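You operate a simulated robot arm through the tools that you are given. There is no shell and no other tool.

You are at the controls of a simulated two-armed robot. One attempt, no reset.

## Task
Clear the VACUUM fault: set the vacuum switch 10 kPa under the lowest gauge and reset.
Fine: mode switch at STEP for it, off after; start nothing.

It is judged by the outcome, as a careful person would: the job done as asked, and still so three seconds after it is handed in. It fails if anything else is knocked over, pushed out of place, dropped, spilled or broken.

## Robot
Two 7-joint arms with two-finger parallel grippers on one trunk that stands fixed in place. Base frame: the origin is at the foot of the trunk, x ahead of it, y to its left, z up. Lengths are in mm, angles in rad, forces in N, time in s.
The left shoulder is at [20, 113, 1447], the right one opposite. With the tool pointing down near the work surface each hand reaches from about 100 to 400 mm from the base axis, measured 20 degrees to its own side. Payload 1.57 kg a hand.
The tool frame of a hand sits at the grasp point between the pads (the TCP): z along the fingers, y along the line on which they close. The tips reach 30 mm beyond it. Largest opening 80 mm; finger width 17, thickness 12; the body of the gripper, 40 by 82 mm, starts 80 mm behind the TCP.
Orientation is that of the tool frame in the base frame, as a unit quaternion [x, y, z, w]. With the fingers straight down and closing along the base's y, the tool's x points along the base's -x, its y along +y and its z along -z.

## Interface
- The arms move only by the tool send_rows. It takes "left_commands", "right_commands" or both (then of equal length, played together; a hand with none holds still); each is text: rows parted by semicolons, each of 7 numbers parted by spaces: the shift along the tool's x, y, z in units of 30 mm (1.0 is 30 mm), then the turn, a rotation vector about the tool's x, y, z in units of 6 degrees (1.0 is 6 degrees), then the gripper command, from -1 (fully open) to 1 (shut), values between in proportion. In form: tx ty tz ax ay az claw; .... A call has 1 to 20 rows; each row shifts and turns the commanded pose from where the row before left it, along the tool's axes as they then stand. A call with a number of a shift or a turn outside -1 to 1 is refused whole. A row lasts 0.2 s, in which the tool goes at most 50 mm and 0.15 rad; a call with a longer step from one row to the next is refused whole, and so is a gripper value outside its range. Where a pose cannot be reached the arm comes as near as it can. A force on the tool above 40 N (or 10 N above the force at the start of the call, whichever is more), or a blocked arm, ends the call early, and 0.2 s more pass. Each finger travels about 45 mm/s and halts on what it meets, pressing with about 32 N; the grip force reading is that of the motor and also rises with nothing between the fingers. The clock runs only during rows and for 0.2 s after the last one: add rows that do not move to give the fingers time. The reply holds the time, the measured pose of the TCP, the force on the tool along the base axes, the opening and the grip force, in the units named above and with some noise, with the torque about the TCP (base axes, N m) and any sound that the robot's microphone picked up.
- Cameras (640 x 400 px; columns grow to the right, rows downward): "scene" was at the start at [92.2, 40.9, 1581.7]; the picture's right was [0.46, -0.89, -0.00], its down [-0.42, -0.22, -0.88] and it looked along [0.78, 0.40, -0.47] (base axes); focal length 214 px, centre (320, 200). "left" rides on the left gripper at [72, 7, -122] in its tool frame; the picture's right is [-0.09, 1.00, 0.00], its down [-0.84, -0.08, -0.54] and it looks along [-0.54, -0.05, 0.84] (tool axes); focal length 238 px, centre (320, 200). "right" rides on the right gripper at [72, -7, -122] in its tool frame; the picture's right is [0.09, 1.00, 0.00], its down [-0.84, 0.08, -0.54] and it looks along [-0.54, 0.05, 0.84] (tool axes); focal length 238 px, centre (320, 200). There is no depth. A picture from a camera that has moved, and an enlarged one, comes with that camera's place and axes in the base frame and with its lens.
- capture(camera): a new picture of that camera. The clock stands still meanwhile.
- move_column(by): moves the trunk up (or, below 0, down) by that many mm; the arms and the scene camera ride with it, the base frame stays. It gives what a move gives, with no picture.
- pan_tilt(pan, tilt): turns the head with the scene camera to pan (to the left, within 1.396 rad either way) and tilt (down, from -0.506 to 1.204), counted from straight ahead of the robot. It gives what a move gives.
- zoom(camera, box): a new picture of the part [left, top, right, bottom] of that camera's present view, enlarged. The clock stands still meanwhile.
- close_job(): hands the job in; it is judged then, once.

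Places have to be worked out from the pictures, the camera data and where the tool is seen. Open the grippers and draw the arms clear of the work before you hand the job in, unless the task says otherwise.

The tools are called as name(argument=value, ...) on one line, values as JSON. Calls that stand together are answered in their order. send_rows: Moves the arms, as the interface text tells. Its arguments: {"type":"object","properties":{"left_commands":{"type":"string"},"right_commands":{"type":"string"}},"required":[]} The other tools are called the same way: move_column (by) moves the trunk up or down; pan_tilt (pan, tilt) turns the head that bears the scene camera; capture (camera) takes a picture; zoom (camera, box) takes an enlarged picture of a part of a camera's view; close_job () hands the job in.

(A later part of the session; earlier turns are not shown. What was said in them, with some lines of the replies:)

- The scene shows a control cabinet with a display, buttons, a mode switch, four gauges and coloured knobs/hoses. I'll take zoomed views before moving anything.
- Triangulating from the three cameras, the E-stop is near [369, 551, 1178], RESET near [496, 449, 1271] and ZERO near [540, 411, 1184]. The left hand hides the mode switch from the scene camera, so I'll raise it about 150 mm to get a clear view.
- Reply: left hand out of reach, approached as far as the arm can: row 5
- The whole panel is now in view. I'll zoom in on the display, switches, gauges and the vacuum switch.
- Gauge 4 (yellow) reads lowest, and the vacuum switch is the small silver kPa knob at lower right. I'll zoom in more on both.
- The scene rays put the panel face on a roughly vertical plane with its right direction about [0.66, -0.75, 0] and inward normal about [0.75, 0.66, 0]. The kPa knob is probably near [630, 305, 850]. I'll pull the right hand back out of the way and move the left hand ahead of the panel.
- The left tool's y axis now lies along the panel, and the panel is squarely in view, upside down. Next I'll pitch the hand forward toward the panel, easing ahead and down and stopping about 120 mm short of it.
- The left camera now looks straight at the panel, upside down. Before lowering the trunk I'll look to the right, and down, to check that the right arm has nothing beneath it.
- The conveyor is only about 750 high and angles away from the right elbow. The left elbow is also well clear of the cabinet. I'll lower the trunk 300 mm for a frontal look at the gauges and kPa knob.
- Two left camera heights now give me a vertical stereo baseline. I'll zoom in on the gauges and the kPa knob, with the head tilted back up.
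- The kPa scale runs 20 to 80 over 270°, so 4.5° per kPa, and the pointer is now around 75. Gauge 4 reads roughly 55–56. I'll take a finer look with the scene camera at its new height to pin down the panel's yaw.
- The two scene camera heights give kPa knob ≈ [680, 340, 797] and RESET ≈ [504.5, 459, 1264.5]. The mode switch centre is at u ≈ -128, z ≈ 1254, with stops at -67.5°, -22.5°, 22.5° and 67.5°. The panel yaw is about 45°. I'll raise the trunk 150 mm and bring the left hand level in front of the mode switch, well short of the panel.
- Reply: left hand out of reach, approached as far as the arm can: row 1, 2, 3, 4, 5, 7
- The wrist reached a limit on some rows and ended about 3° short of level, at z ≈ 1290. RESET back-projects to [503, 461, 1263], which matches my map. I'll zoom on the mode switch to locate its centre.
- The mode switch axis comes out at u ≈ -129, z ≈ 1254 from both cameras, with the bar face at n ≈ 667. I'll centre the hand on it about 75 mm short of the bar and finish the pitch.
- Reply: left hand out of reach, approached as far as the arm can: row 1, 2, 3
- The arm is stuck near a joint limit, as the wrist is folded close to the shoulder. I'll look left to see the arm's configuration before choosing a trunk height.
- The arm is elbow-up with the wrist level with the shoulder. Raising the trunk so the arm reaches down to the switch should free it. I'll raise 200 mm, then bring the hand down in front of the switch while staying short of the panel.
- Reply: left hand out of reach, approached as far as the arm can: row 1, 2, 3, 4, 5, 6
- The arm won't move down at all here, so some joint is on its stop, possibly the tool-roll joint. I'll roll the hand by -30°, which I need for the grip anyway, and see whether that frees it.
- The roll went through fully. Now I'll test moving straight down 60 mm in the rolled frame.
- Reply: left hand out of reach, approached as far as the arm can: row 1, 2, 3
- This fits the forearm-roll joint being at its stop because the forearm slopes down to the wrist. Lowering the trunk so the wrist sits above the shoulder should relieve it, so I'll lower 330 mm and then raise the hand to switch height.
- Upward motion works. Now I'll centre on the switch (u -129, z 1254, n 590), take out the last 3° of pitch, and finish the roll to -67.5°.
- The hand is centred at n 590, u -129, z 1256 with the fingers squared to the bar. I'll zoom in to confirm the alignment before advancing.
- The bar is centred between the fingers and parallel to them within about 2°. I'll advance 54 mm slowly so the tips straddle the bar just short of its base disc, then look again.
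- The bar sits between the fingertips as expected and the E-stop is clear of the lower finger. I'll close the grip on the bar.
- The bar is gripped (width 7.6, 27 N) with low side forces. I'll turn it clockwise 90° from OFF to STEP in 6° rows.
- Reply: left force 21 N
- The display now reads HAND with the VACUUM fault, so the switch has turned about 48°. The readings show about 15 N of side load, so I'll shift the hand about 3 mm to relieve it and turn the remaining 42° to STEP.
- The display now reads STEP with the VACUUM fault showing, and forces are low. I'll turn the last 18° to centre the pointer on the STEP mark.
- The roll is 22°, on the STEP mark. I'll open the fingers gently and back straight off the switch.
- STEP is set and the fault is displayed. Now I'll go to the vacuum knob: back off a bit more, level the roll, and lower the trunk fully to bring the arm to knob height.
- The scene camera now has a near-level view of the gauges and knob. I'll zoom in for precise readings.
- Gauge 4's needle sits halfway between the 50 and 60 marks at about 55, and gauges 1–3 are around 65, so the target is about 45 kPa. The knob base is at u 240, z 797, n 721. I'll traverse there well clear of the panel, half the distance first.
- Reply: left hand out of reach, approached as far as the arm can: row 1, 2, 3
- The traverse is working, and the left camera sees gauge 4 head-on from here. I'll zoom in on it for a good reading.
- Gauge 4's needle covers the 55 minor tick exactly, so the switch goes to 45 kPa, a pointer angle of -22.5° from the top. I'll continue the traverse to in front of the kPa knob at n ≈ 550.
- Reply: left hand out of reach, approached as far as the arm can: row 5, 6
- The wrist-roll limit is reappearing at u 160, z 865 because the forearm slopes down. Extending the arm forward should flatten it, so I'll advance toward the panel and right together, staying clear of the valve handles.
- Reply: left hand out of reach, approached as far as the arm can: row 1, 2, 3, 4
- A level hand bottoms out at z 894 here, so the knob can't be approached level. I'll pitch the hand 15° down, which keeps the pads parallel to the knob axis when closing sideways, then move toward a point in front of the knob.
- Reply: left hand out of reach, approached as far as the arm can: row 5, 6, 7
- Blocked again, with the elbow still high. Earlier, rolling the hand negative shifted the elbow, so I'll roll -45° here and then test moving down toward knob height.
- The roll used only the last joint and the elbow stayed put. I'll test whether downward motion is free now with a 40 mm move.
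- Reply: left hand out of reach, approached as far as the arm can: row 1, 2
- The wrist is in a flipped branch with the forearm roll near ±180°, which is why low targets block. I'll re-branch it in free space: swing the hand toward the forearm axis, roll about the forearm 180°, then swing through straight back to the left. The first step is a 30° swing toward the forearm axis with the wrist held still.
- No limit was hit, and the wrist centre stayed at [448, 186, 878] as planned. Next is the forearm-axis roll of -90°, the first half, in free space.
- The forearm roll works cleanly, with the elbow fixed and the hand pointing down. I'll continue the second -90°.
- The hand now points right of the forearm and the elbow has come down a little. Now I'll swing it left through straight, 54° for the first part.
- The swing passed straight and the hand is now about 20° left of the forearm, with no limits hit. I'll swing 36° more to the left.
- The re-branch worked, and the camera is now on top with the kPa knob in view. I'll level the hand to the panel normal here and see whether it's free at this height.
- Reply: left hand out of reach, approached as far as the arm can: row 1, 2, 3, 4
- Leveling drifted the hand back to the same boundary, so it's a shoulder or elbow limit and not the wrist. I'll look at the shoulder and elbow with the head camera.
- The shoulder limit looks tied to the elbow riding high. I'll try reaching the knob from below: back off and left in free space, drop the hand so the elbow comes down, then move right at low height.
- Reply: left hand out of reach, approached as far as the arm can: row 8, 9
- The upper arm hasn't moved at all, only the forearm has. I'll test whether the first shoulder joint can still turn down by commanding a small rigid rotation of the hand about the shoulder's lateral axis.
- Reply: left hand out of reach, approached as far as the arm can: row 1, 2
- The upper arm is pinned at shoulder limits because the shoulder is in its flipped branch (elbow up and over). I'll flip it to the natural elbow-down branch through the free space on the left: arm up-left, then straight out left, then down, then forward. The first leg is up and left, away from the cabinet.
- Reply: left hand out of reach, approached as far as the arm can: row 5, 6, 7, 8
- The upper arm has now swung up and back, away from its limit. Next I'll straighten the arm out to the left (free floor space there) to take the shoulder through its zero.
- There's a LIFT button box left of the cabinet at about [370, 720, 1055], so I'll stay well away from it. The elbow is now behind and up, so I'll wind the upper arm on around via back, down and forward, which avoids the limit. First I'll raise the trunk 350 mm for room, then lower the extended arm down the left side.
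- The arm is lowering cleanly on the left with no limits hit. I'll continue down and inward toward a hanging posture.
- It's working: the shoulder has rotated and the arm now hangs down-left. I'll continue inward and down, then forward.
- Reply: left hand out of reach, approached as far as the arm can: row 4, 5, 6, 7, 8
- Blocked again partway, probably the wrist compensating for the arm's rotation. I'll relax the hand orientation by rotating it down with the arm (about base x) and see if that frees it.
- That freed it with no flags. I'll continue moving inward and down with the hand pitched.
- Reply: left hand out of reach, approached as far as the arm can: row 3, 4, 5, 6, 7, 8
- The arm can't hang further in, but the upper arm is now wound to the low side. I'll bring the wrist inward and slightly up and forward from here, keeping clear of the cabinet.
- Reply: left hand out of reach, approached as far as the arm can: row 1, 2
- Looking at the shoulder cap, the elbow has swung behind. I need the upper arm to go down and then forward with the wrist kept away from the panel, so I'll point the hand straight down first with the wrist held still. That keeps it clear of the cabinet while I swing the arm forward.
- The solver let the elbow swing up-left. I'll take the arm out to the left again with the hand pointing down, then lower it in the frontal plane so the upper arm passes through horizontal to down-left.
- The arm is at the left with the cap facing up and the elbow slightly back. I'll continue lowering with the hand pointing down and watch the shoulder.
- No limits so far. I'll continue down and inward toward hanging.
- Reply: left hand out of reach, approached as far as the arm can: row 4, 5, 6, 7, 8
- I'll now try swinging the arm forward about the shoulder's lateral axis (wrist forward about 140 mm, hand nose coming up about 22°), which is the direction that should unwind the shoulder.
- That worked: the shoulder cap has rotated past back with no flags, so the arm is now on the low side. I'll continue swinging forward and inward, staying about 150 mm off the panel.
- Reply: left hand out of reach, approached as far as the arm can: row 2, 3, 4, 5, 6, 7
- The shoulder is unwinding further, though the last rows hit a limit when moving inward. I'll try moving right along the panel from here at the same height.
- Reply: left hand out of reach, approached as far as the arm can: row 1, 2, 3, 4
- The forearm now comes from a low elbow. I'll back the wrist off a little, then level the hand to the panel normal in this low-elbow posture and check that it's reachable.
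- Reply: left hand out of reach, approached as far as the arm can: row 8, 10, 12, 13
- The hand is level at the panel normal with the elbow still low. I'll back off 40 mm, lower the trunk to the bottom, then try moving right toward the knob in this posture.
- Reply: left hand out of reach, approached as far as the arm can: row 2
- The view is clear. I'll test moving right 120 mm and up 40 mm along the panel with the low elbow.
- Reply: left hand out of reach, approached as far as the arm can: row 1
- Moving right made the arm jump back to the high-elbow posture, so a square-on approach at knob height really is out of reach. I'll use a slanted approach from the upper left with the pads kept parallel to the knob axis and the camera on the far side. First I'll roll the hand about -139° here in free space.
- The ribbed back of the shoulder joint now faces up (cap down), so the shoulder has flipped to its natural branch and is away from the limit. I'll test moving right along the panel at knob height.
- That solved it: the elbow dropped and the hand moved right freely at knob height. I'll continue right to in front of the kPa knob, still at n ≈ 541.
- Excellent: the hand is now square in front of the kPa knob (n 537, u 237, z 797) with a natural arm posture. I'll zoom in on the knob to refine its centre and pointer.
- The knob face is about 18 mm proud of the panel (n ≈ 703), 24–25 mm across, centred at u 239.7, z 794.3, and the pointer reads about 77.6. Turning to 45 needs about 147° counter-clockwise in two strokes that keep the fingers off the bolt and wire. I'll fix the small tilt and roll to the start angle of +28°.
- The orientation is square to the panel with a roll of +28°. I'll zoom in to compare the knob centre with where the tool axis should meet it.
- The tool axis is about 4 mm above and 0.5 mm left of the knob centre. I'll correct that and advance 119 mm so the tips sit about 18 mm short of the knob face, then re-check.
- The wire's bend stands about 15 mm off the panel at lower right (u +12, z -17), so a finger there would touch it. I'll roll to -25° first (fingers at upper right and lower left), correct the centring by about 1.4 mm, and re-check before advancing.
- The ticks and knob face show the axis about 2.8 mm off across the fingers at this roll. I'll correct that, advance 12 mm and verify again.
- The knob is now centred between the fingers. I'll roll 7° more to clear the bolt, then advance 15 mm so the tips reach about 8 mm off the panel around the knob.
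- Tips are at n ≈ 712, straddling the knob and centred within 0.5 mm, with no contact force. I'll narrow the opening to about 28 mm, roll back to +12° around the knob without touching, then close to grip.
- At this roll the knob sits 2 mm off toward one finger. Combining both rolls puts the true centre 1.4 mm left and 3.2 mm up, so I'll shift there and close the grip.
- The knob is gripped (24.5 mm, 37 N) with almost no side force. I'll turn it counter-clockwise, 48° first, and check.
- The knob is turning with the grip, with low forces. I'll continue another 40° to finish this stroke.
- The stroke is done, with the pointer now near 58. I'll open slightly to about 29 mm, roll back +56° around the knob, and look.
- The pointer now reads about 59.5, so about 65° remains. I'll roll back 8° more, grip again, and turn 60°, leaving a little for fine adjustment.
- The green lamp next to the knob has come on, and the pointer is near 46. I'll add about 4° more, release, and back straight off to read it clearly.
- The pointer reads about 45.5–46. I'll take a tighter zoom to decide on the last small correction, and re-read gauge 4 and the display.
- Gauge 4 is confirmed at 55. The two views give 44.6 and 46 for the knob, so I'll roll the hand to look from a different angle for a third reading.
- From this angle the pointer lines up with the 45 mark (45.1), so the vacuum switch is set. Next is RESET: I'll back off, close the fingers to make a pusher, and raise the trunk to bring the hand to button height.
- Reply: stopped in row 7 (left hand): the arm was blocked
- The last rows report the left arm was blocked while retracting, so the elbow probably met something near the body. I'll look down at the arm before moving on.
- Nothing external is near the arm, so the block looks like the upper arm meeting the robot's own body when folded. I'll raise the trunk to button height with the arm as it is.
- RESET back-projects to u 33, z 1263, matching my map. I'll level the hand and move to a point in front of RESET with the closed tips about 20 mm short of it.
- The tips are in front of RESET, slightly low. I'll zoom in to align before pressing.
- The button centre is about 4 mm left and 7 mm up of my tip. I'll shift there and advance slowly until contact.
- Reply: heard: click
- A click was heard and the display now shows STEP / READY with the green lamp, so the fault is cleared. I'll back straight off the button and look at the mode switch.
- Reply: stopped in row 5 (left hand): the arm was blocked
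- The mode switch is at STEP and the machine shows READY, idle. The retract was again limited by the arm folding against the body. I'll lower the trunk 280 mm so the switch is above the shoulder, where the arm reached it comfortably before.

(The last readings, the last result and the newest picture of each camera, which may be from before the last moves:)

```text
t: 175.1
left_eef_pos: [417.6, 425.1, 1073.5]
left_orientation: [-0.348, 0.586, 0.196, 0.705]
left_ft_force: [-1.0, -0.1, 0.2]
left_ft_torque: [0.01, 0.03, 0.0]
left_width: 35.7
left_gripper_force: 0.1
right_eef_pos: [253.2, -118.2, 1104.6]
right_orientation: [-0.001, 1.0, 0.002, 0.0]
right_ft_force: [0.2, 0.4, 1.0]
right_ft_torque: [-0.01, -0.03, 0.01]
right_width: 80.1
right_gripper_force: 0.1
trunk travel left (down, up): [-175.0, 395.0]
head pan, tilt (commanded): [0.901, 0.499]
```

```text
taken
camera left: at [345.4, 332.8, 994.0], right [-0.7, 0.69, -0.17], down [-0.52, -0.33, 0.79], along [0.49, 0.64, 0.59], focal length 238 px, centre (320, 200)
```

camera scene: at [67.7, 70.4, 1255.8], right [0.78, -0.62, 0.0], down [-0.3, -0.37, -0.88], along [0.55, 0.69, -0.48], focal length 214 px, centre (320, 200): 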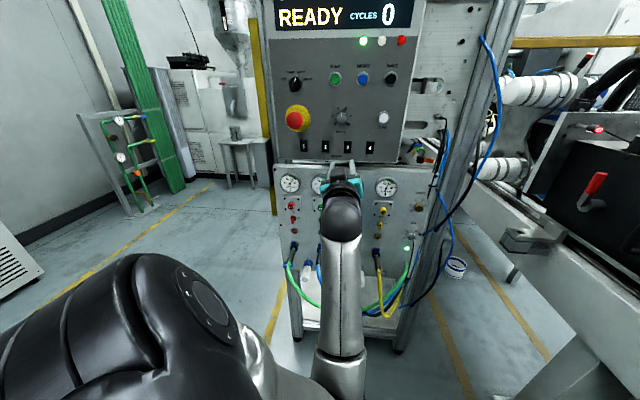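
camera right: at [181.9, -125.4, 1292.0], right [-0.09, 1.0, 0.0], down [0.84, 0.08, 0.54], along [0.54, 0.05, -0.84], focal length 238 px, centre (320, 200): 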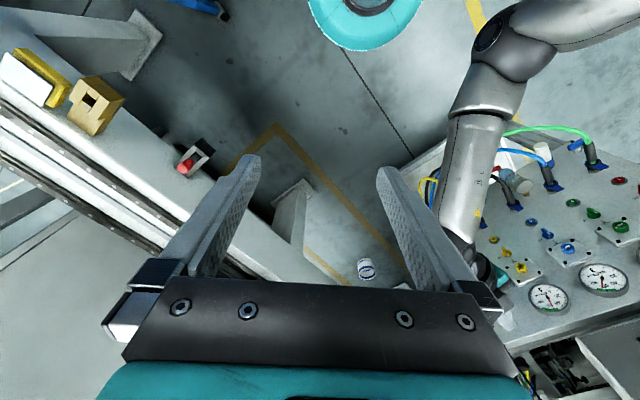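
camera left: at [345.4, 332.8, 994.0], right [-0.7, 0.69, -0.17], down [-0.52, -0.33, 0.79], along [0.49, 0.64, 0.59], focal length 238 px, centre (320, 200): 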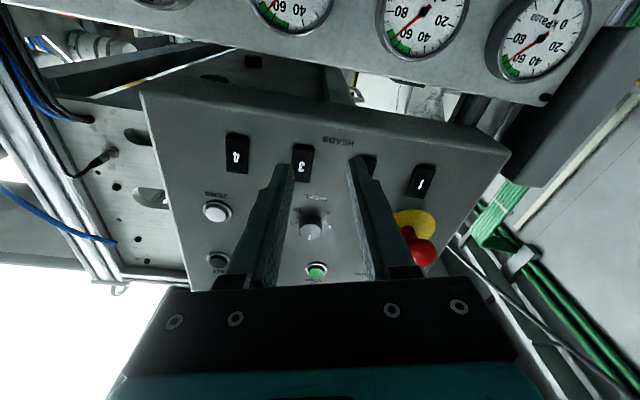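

The hand is clear at n 595. I'll level it, raise it straight up to switch height while slightly back, well right of the E-stop, then move left.

send_rows(left_commands="0 0 0 0.018 0.708 0 0.1; -0.832 -0.223 -0.086 0 0 0 0.1; -0.832 -0.223 -0.086 0 0 0 0.1; -0.832 -0.223 -0.086 0 0 0 0.1; -0.832 -0.223 -0.086 0 0 0 0.1; -0.832 -0.223 -0.086 0 0 0 0.1; -0.832 -0.223 -0.086 0 0 0 0.1; -0.832 -0.223 -0.086 0 0 0 0.1; 0 0 0 0 0 0 0.1")

capture(camera="scene")

capture(camera="left")

```text
t: 177.1
left_eef_pos: [404.3, 412.4, 1253.1]
left_orientation: [-0.354, 0.613, 0.183, 0.683]
left_ft_force: [0.0, 0.2, 0.6]
left_ft_torque: [-0.04, -0.01, -0.01]
left_width: 36.2
left_gripper_force: 0.0
right_eef_pos: [253.6, -117.2, 1106.5]
right_orientation: [0.001, 1.0, 0.001, 0.0]
right_ft_force: [0.5, 0.4, 0.2]
right_ft_torque: [0.0, 0.05, -0.04]
right_width: 80.0
right_gripper_force: 0.1
trunk travel left (down, up): [-175.0, 395.0]
head pan, tilt (commanded): [0.901, 0.499]
```

```text
taken
camera scene: at [67.7, 70.4, 1255.8], right [0.78, -0.62, 0.0], down [-0.3, -0.38, -0.88], along [0.55, 0.69, -0.48], focal length 214 px, centre (320, 200)
```

scene: 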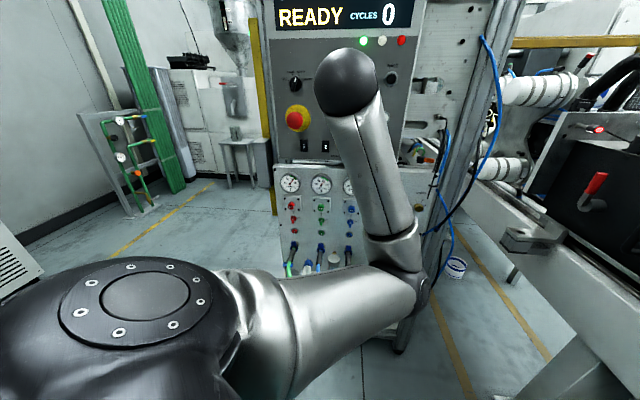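

```text
taken
camera left: at [326.7, 317.5, 1182.9], right [-0.7, 0.7, -0.17], down [-0.48, -0.28, 0.83], along [0.53, 0.66, 0.53], focal length 238 px, centre (320, 200)
```

left: 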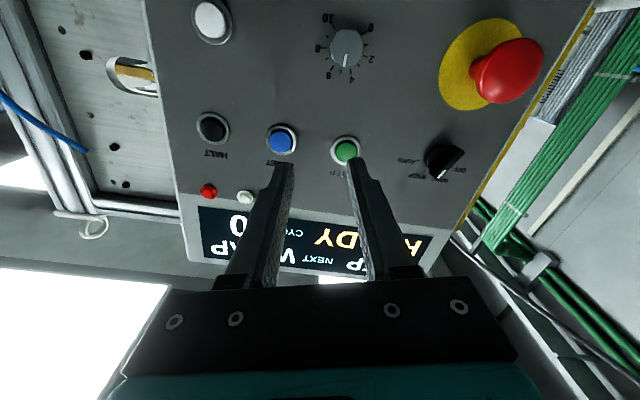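

I'm at switch height, n 577. Next I'll move left to the mode switch and roll to +22.5° to square up with the bar in its STEP position.

send_rows(left_commands="-0.213 0.795 0 0 0 0 0.1; -0.213 0.795 0 0 0 0 0.1; -0.213 0.795 0 0 0 0 0.1; -0.213 0.795 0 0 0 0 0.1; -0.213 0.795 0 0 0 0 0.1; 0 0 0 0 0 1 0.1; 0 0 0 0 0 1 0.1; 0 0 0 0 0 1 0.1; 0 0 0 0 0 1 0.1; 0 0 0 0 0 1 0.1; 0 0 0 0 0 1 0.1; 0 0 0 0 0 0.25 0.1; 0 0 0 0 0 0 0.1")

capture(camera="left")

zoom(camera="left", box=[264, 105, 376, 175])

capture(camera="scene")

```text
t: 179.9
left_eef_pos: [317.0, 499.3, 1254.5]
left_orientation: [-0.137, 0.694, 0.393, 0.588]
left_ft_force: [-0.2, -0.4, 0.2]
left_ft_torque: [-0.01, 0.0, 0.03]
left_width: 36.2
left_gripper_force: 0.0
right_eef_pos: [254.7, -117.8, 1106.9]
right_orientation: [0.001, 1.0, 0.0, 0.0]
right_ft_force: [0.8, 0.4, -0.4]
right_ft_torque: [-0.02, 0.02, 0.03]
right_width: 80.0
right_gripper_force: 0.1
trunk travel left (down, up): [-175.0, 395.0]
head pan, tilt (commanded): [0.901, 0.499]
```

```text
taken
camera left: at [207.7, 437.1, 1190.6], right [-0.62, 0.63, 0.47], down [-0.11, -0.66, 0.74], along [0.77, 0.41, 0.48], focal length 238 px, centre (320, 200)
```

left: 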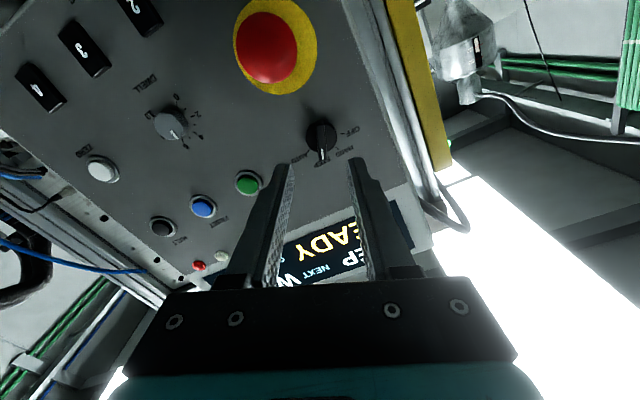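

```text
5.71 times, centred on (320, 140) of left
camera zoom: at [207.7, 437.1, 1190.6], right [-0.62, 0.63, 0.47], down [-0.11, -0.66, 0.74], along [0.77, 0.41, 0.48], focal length 1362 px, centre (320, 543)
```

zoom: 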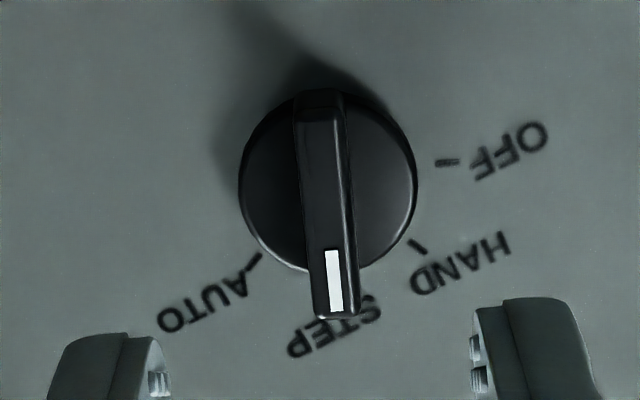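

```text
taken
camera scene: at [67.6, 70.4, 1255.8], right [0.78, -0.62, 0.0], down [-0.3, -0.38, -0.88], along [0.55, 0.69, -0.48], focal length 214 px, centre (320, 200)
```

scene: 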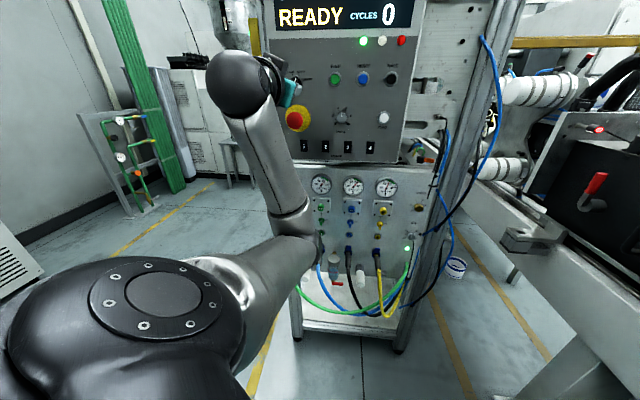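

The bar is within about 1.5 mm of centre. I'll apply a small correction and advance 66 mm so the tips straddle the bar as before.

send_rows(left_commands="0.08 0.03 0.5 0 0 0 0.1; 0 0 0.5 0 0 0 0.1; 0 0 0.4 0 0 0 0.1; 0 0 0.3 0 0 0 0.1; 0 0 0.3 0 0 0 0.1; 0 0 0.2 0 0 0 0.1; 0 0 0 0 0 0 0.1")

zoom(camera="left", box=[256, 130, 384, 210])

capture(camera="left")

```text
t: 181.5
left_eef_pos: [362.2, 547.4, 1252.2]
left_orientation: [-0.138, 0.693, 0.393, 0.588]
left_ft_force: [0.7, -0.3, 0.0]
left_ft_torque: [0.0, -0.03, 0.0]
left_width: 35.9
left_gripper_force: 0.1
right_eef_pos: [253.3, -117.3, 1106.0]
right_orientation: [0.0, 1.0, 0.001, 0.0]
right_ft_force: [-0.1, 0.5, 0.5]
right_ft_torque: [-0.02, 0.0, 0.02]
right_width: 79.9
right_gripper_force: 0.1
trunk travel left (down, up): [-175.0, 395.0]
head pan, tilt (commanded): [0.901, 0.499]
```

```text
5.00 times, centred on (320, 170) of left
camera zoom: at [253.1, 485.1, 1189.3], right [-0.62, 0.63, 0.47], down [-0.11, -0.66, 0.74], along [0.77, 0.41, 0.48], focal length 1192 px, centre (320, 350)
```

zoom: 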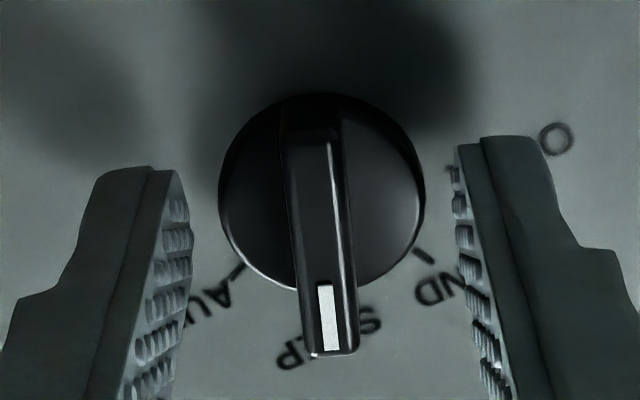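

```text
taken
camera left: at [253.1, 485.1, 1189.3], right [-0.62, 0.63, 0.47], down [-0.11, -0.66, 0.74], along [0.77, 0.41, 0.48], focal length 238 px, centre (320, 200)
```

left: 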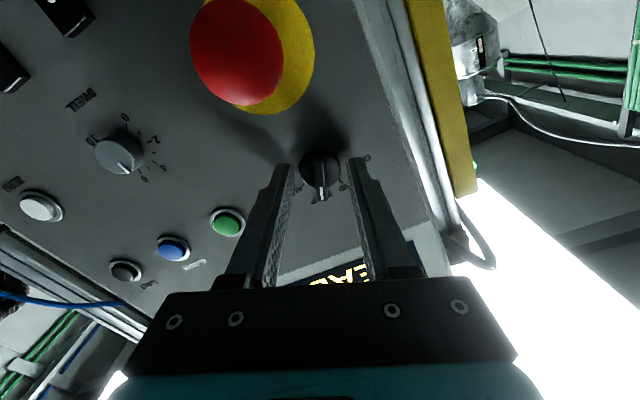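

The bar is centred between the fingertips. I'll close and turn it counter-clockwise 48° as a first part.

send_rows(left_commands="0 0 0 0 0 0 0.6; 0 0 0 0 0 0 1; 0 0 0 0 0 0 1; 0 0 0 0 0 0 1; 0 0 0 0 0 -1 1; 0 0 0 0 0 -1 1; 0 0 0 0 0 -1 1; 0 0 0 0 0 -1 1; 0 0 0 0 0 -1 1; 0 0 0 0 0 -1 1; 0 0 0 0 0 -1 1; 0 0 0 0 0 -1 1; 0 0 0 0 0 0 1")

capture(camera="scene")

```text
t: 184.3
left_eef_pos: [365.1, 545.9, 1253.4]
left_orientation: [-0.407, 0.578, 0.119, 0.697]
left_ft_force: [7.8, -5.9, 4.2]
left_ft_torque: [-0.18, 0.17, -0.28]
left_width: 7.6
left_gripper_force: 26.7
right_eef_pos: [255.1, -118.2, 1105.7]
right_orientation: [0.0, 1.0, 0.002, 0.0]
right_ft_force: [1.0, 0.0, 0.2]
right_ft_torque: [0.04, 0.03, 0.0]
right_width: 80.0
right_gripper_force: 0.1
trunk travel left (down, up): [-175.0, 395.0]
head pan, tilt (commanded): [0.901, 0.499]
```

```text
taken
camera scene: at [68.7, 69.2, 1255.9], right [0.78, -0.62, 0.0], down [-0.3, -0.37, -0.88], along [0.55, 0.69, -0.48], focal length 214 px, centre (320, 200)
```

scene: 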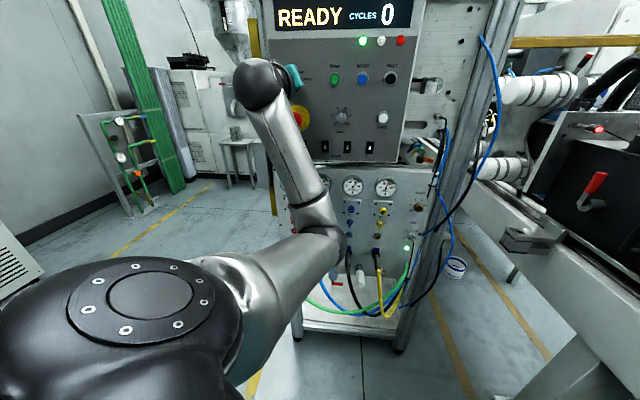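

The turn is following, with about 10 N of side load. I'll relieve about 1.3 mm and turn the remaining 42° to OFF.

send_rows(left_commands="0 -0.045 0 0 0 0 1; 0 0 0 0 0 -1 1; 0 0 0 0 0 -1 1; 0 0 0 0 0 -1 1; 0 0 0 0 0 -1 1; 0 0 0 0 0 -1 1; 0 0 0 0 0 -1 1; 0 0 0 0 0 -1 1; 0 0 0 0 0 0 1")

pan_tilt(pan=0.9, tilt=0.2)

capture(camera="scene")

capture(camera="left")

```text
t: 186.3
left_eef_pos: [365.4, 544.3, 1253.9]
left_orientation: [-0.586, 0.393, -0.139, 0.695]
left_ft_force: [12.8, -1.6, 12.1]
left_ft_torque: [0.27, -0.22, 0.32]
left_width: 7.9
left_gripper_force: 27.3
right_eef_pos: [255.2, -118.1, 1105.7]
right_orientation: [0.0, 1.0, 0.0, -0.001]
right_ft_force: [-0.3, 0.3, -0.2]
right_ft_torque: [0.01, 0.0, 0.0]
right_width: 80.1
right_gripper_force: 0.0
trunk travel left (down, up): [-175.0, 395.0]
head pan, tilt (commanded): [0.901, 0.499]
```

```text
t: 187.1
left_eef_pos: [364.0, 544.2, 1254.2]
left_orientation: [-0.586, 0.394, -0.139, 0.694]
left_ft_force: [14.0, -0.3, 14.9]
left_ft_torque: [0.29, -0.21, 0.18]
left_width: 7.8
left_gripper_force: 26.9
right_eef_pos: [254.7, -119.8, 1105.7]
right_orientation: [-0.001, 1.0, 0.001, -0.001]
right_ft_force: [0.1, -0.3, -0.9]
right_ft_torque: [-0.01, 0.03, 0.01]
right_width: 80.4
right_gripper_force: 0.1
trunk travel left (down, up): [-175.0, 395.0]
head pan, tilt (commanded): [0.901, 0.201]
```

```text
taken
camera scene: at [70.5, 70.9, 1283.5], right [0.78, -0.62, 0.0], down [-0.13, -0.16, -0.98], along [0.61, 0.77, -0.2], focal length 214 px, centre (320, 200)
```

scene: 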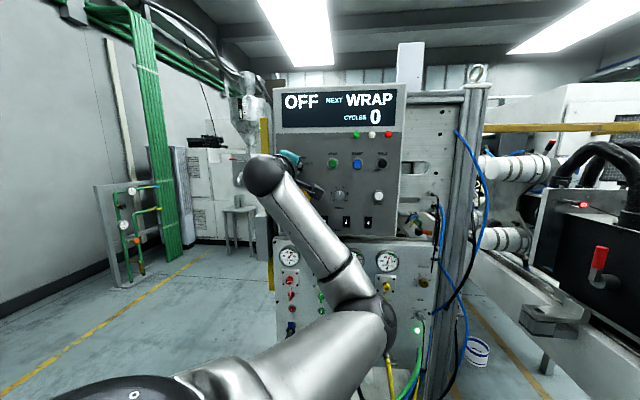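

```text
taken
camera left: at [324.1, 413.7, 1220.2], right [-0.33, 0.33, -0.88], down [-0.91, 0.14, 0.39], along [0.26, 0.93, 0.26], focal length 238 px, centre (320, 200)
```

left: 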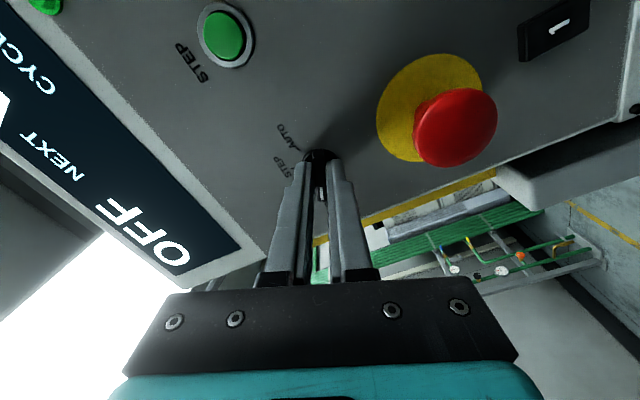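

The display reads OFF. I'll relieve the side load, open the fingers gently, and back straight off.

send_rows(left_commands="0.018 -0.062 0 0 0 0 1; 0 0 0 0 0 0 0.6; 0 0 0 0 0 0 0.4; 0 0 0 0 0 0 0.2; 0 0 0 0 0 0 0.1; 0 0 -0.3 0 0 0 0.1; 0 0 -0.5 0 0 0 0.1; 0 0 -0.6 0 0 0 0.1; 0 0 -0.6 0 0 0 0.1; 0 0 0 0 0 0 0.1")

capture(camera="left")

capture(camera="scene")

```text
t: 189.3
left_eef_pos: [320.8, 503.2, 1253.3]
left_orientation: [-0.588, 0.393, -0.138, 0.694]
left_ft_force: [0.1, -0.2, -0.7]
left_ft_torque: [0.02, 0.01, -0.01]
left_width: 36.0
left_gripper_force: 0.0
right_eef_pos: [253.6, -117.6, 1107.0]
right_orientation: [0.001, 1.0, 0.001, 0.0]
right_ft_force: [-0.5, 0.3, 0.3]
right_ft_torque: [0.01, 0.01, 0.02]
right_width: 80.3
right_gripper_force: 0.0
trunk travel left (down, up): [-175.0, 395.0]
head pan, tilt (commanded): [0.901, 0.201]
```

```text
taken
camera left: at [280.7, 372.0, 1221.2], right [-0.33, 0.33, -0.88], down [-0.91, 0.14, 0.39], along [0.26, 0.93, 0.25], focal length 238 px, centre (320, 200)
```

left: 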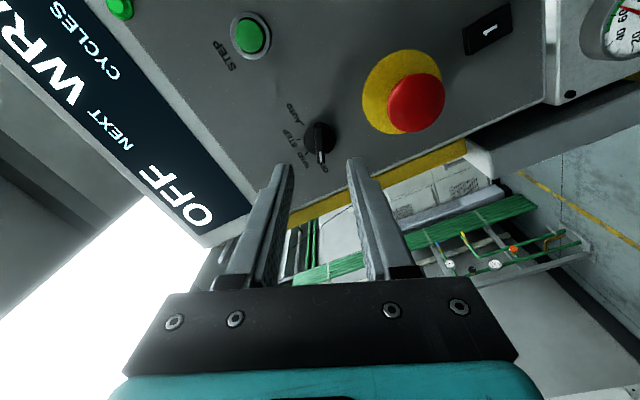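

```text
taken
camera scene: at [69.0, 72.1, 1283.5], right [0.78, -0.62, 0.0], down [-0.12, -0.16, -0.98], along [0.61, 0.77, -0.2], focal length 214 px, centre (320, 200)
```

scene: 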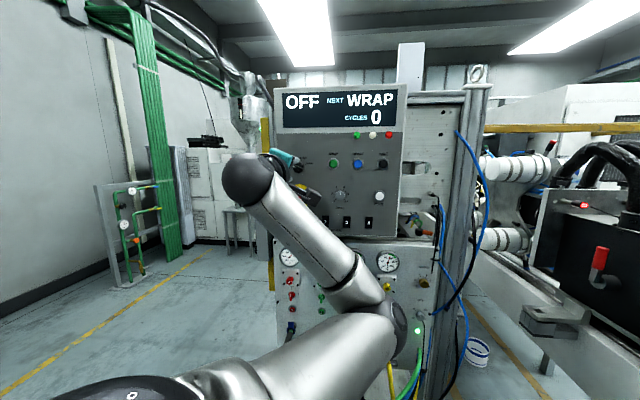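

The switch reads OFF and the panel shows OFF with no fault. I'll zoom in to verify the switch and knob before withdrawing further.

zoom(camera="left", box=[264, 90, 376, 180])

zoom(camera="scene", box=[260, 80, 420, 180])

send_rows(left_commands="0 0 -0.6 0 0 0 0.1; 0 0 -0.6 0 0 0 0.1; 0 0 -0.6 0 0 0 0.1; 0 0 0 0 0 0 0.1")

capture(camera="scene")

```text
4.44 times, centred on (320, 135) of left
camera zoom: at [280.7, 372.0, 1221.2], right [-0.33, 0.33, -0.88], down [-0.91, 0.14, 0.39], along [0.26, 0.93, 0.25], focal length 1059 px, centre (320, 489)
```

zoom: 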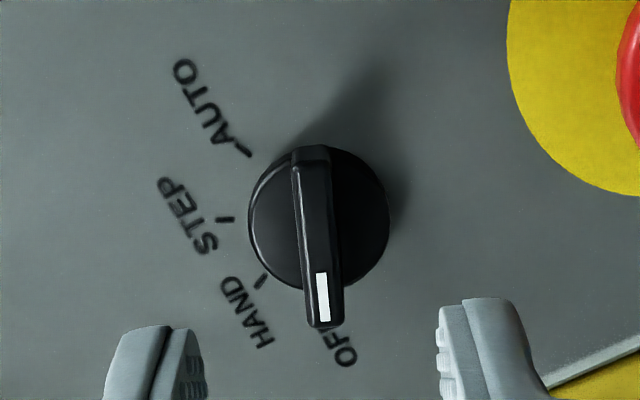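

```text
4.00 times, centred on (340, 130) of scene
camera zoom: at [69.0, 72.1, 1283.5], right [0.78, -0.62, 0.0], down [-0.12, -0.16, -0.98], along [0.61, 0.77, -0.2], focal length 858 px, centre (240, 480)
```

zoom: 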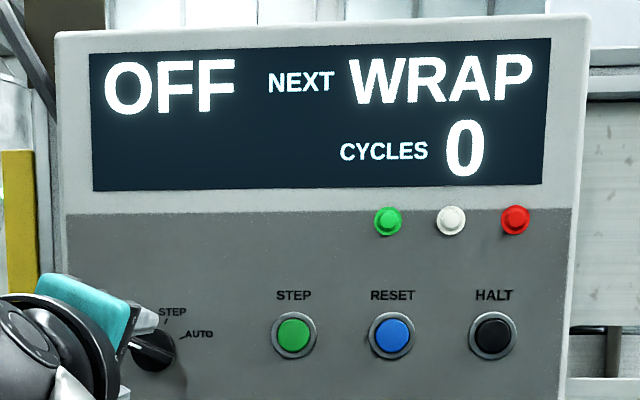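

```text
t: 190.3
left_eef_pos: [285.5, 469.8, 1257.6]
left_orientation: [-0.589, 0.393, -0.139, 0.693]
left_ft_force: [-0.8, 0.0, -0.6]
left_ft_torque: [0.01, -0.01, -0.01]
left_width: 35.7
left_gripper_force: 0.0
left hand out of reach, approached as far as the arm can: row 3
right_eef_pos: [254.7, -117.6, 1105.6]
right_orientation: [0.0, 1.0, 0.001, -0.001]
right_ft_force: [0.2, -0.2, 0.5]
right_ft_torque: [0.01, -0.02, -0.03]
right_width: 80.0
right_gripper_force: 0.1
trunk travel left (down, up): [-175.0, 395.0]
head pan, tilt (commanded): [0.901, 0.201]
```

```text
taken
camera scene: at [69.0, 72.0, 1283.5], right [0.78, -0.62, 0.0], down [-0.12, -0.16, -0.98], along [0.61, 0.77, -0.2], focal length 214 px, centre (320, 200)
```

scene: 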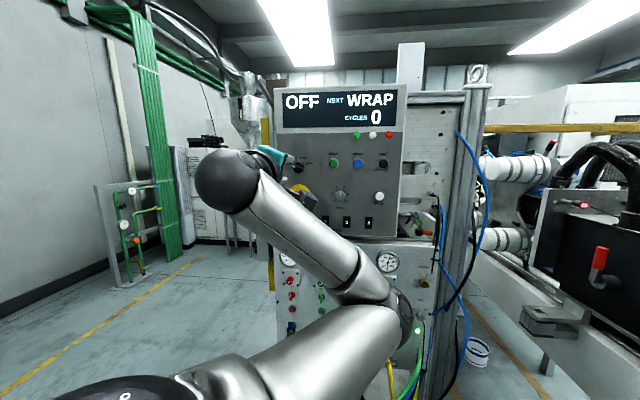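

The left hand is about 150 mm off the panel. I'll open both grippers fully and take final checks of the knob, gauges and surroundings.

send_rows(left_commands="0 0 0 0 0 0 -0.5; 0 0 0 0 0 0 -1; 0 0 0 0 0 0 -1; 0 0 0 0 0 0 -1; 0 0 0 0 0 0 -1; 0 0 0 0 0 0 -1")

pan_tilt(pan=0.5, tilt=0.5)

capture(camera="scene")

zoom(camera="scene", box=[290, 200, 354, 240])

```text
t: 191.7
left_eef_pos: [286.2, 468.4, 1258.1]
left_orientation: [-0.588, 0.394, -0.138, 0.693]
left_ft_force: [0.1, 0.3, 0.1]
left_ft_torque: [-0.04, -0.01, 0.01]
left_width: 79.6
left_gripper_force: 0.0
right_eef_pos: [254.0, -117.5, 1106.0]
right_orientation: [-0.001, 1.0, 0.001, -0.001]
right_ft_force: [0.3, 0.3, 0.7]
right_ft_torque: [0.0, -0.04, 0.0]
right_width: 79.9
right_gripper_force: 0.1
trunk travel left (down, up): [-175.0, 395.0]
head pan, tilt (commanded): [0.901, 0.201]
```

```text
t: 192.5
left_eef_pos: [286.8, 468.1, 1258.5]
left_orientation: [-0.588, 0.393, -0.137, 0.693]
left_ft_force: [0.0, 0.3, -0.8]
left_ft_torque: [0.0, 0.01, -0.02]
left_width: 79.9
left_gripper_force: 0.1
right_eef_pos: [254.7, -117.2, 1106.3]
right_orientation: [-0.001, 1.0, 0.001, 0.0]
right_ft_force: [-0.4, 0.0, -0.4]
right_ft_torque: [-0.02, 0.01, -0.01]
right_width: 80.0
right_gripper_force: 0.1
trunk travel left (down, up): [-175.0, 395.0]
head pan, tilt (commanded): [0.499, 0.499]
```

```text
taken
camera scene: at [91.0, 42.7, 1255.8], right [0.48, -0.88, 0.0], down [-0.42, -0.23, -0.88], along [0.77, 0.42, -0.48], focal length 214 px, centre (320, 200)
```

scene: 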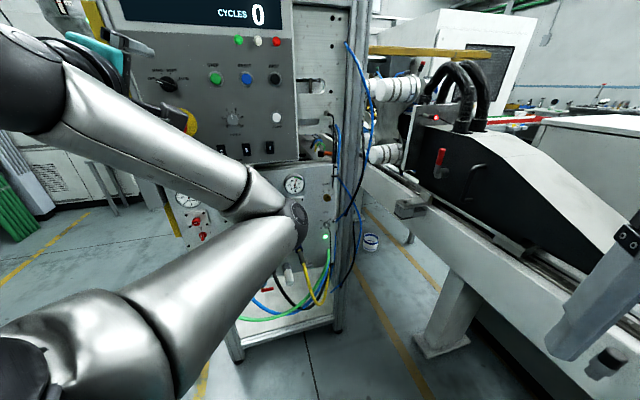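

```text
10.00 times, centred on (322, 220) of scene
camera zoom: at [91.0, 42.7, 1255.8], right [0.48, -0.88, 0.0], down [-0.42, -0.23, -0.88], along [0.77, 0.42, -0.48], focal length 2145 px, centre (300, 0)
```

zoom: 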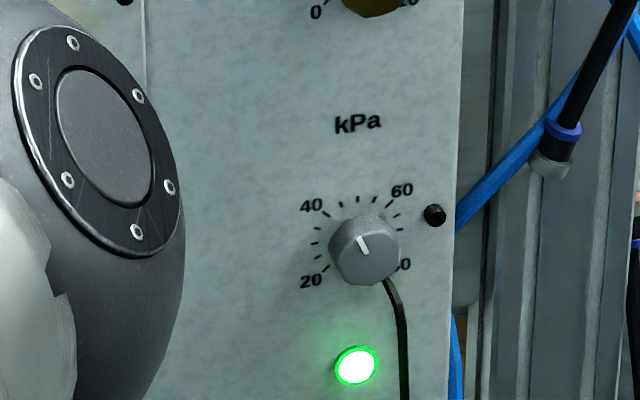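

The lamp beside the knob is still green. I'll take one tighter look at the pointer.

zoom(camera="scene", box=[316, 216, 336, 230])

zoom(camera="scene", box=[280, 170, 312, 198])

```text
16.00 times, centred on (326, 223) of scene
camera zoom: at [91.0, 42.7, 1255.8], right [0.48, -0.88, 0.0], down [-0.42, -0.23, -0.88], along [0.77, 0.42, -0.48], focal length 3432 px, centre (224, -168)
```

zoom: 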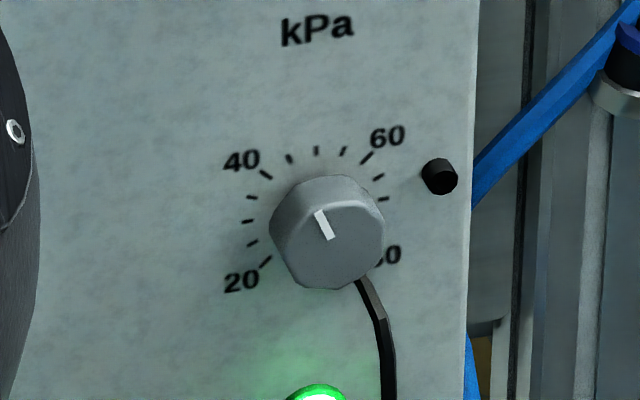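

```text
14.29 times, centred on (296, 184) of scene
camera zoom: at [91.0, 42.7, 1255.8], right [0.48, -0.88, 0.0], down [-0.42, -0.23, -0.88], along [0.77, 0.42, -0.48], focal length 3064 px, centre (663, 429)
```

zoom: 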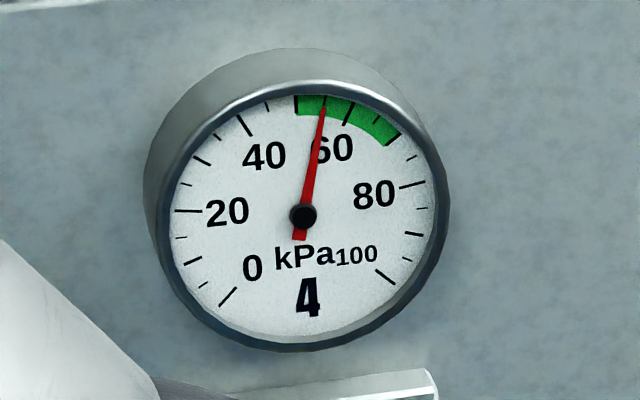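

The switch is set to about 45 kPa with its lamp green. The VACUUM fault is cleared, the mode switch is at OFF, cycles are still 0, and nothing was started. Both grippers are open and the arms are clear of the panel, so I'm handing the job in.

close_job()

```text
The job is handed in.
```

The VACUUM fault is cleared, the vacuum switch is set to about 45 kPa, and the mode switch is back at OFF. The job is handed in.

- **Mode switch:** I turned it from OFF to STEP for the work. The display read STEP with the VACUUM fault showing.
- **Vacuum switch:** Gauge 4 was the lowest at 55 kPa, so the target was 45. The different camera views put the pointer between about 44.5 and 46.5 kPa. The green lamp beside it came on and stayed on.
- **Reset:** I pressed RESET once. It clicked, and the display changed to READY with the green lamp.
- **After:** I turned the mode switch back to OFF. The display shows OFF with no fault and the cycle count at 0, so nothing was started.

While I was pulling the left arm back, it stopped against something twice. It looked like the arm folding against the robot's own body, and I saw nothing else touched or moved. Both grippers are open, and the left hand is about 150 mm back from the panel.
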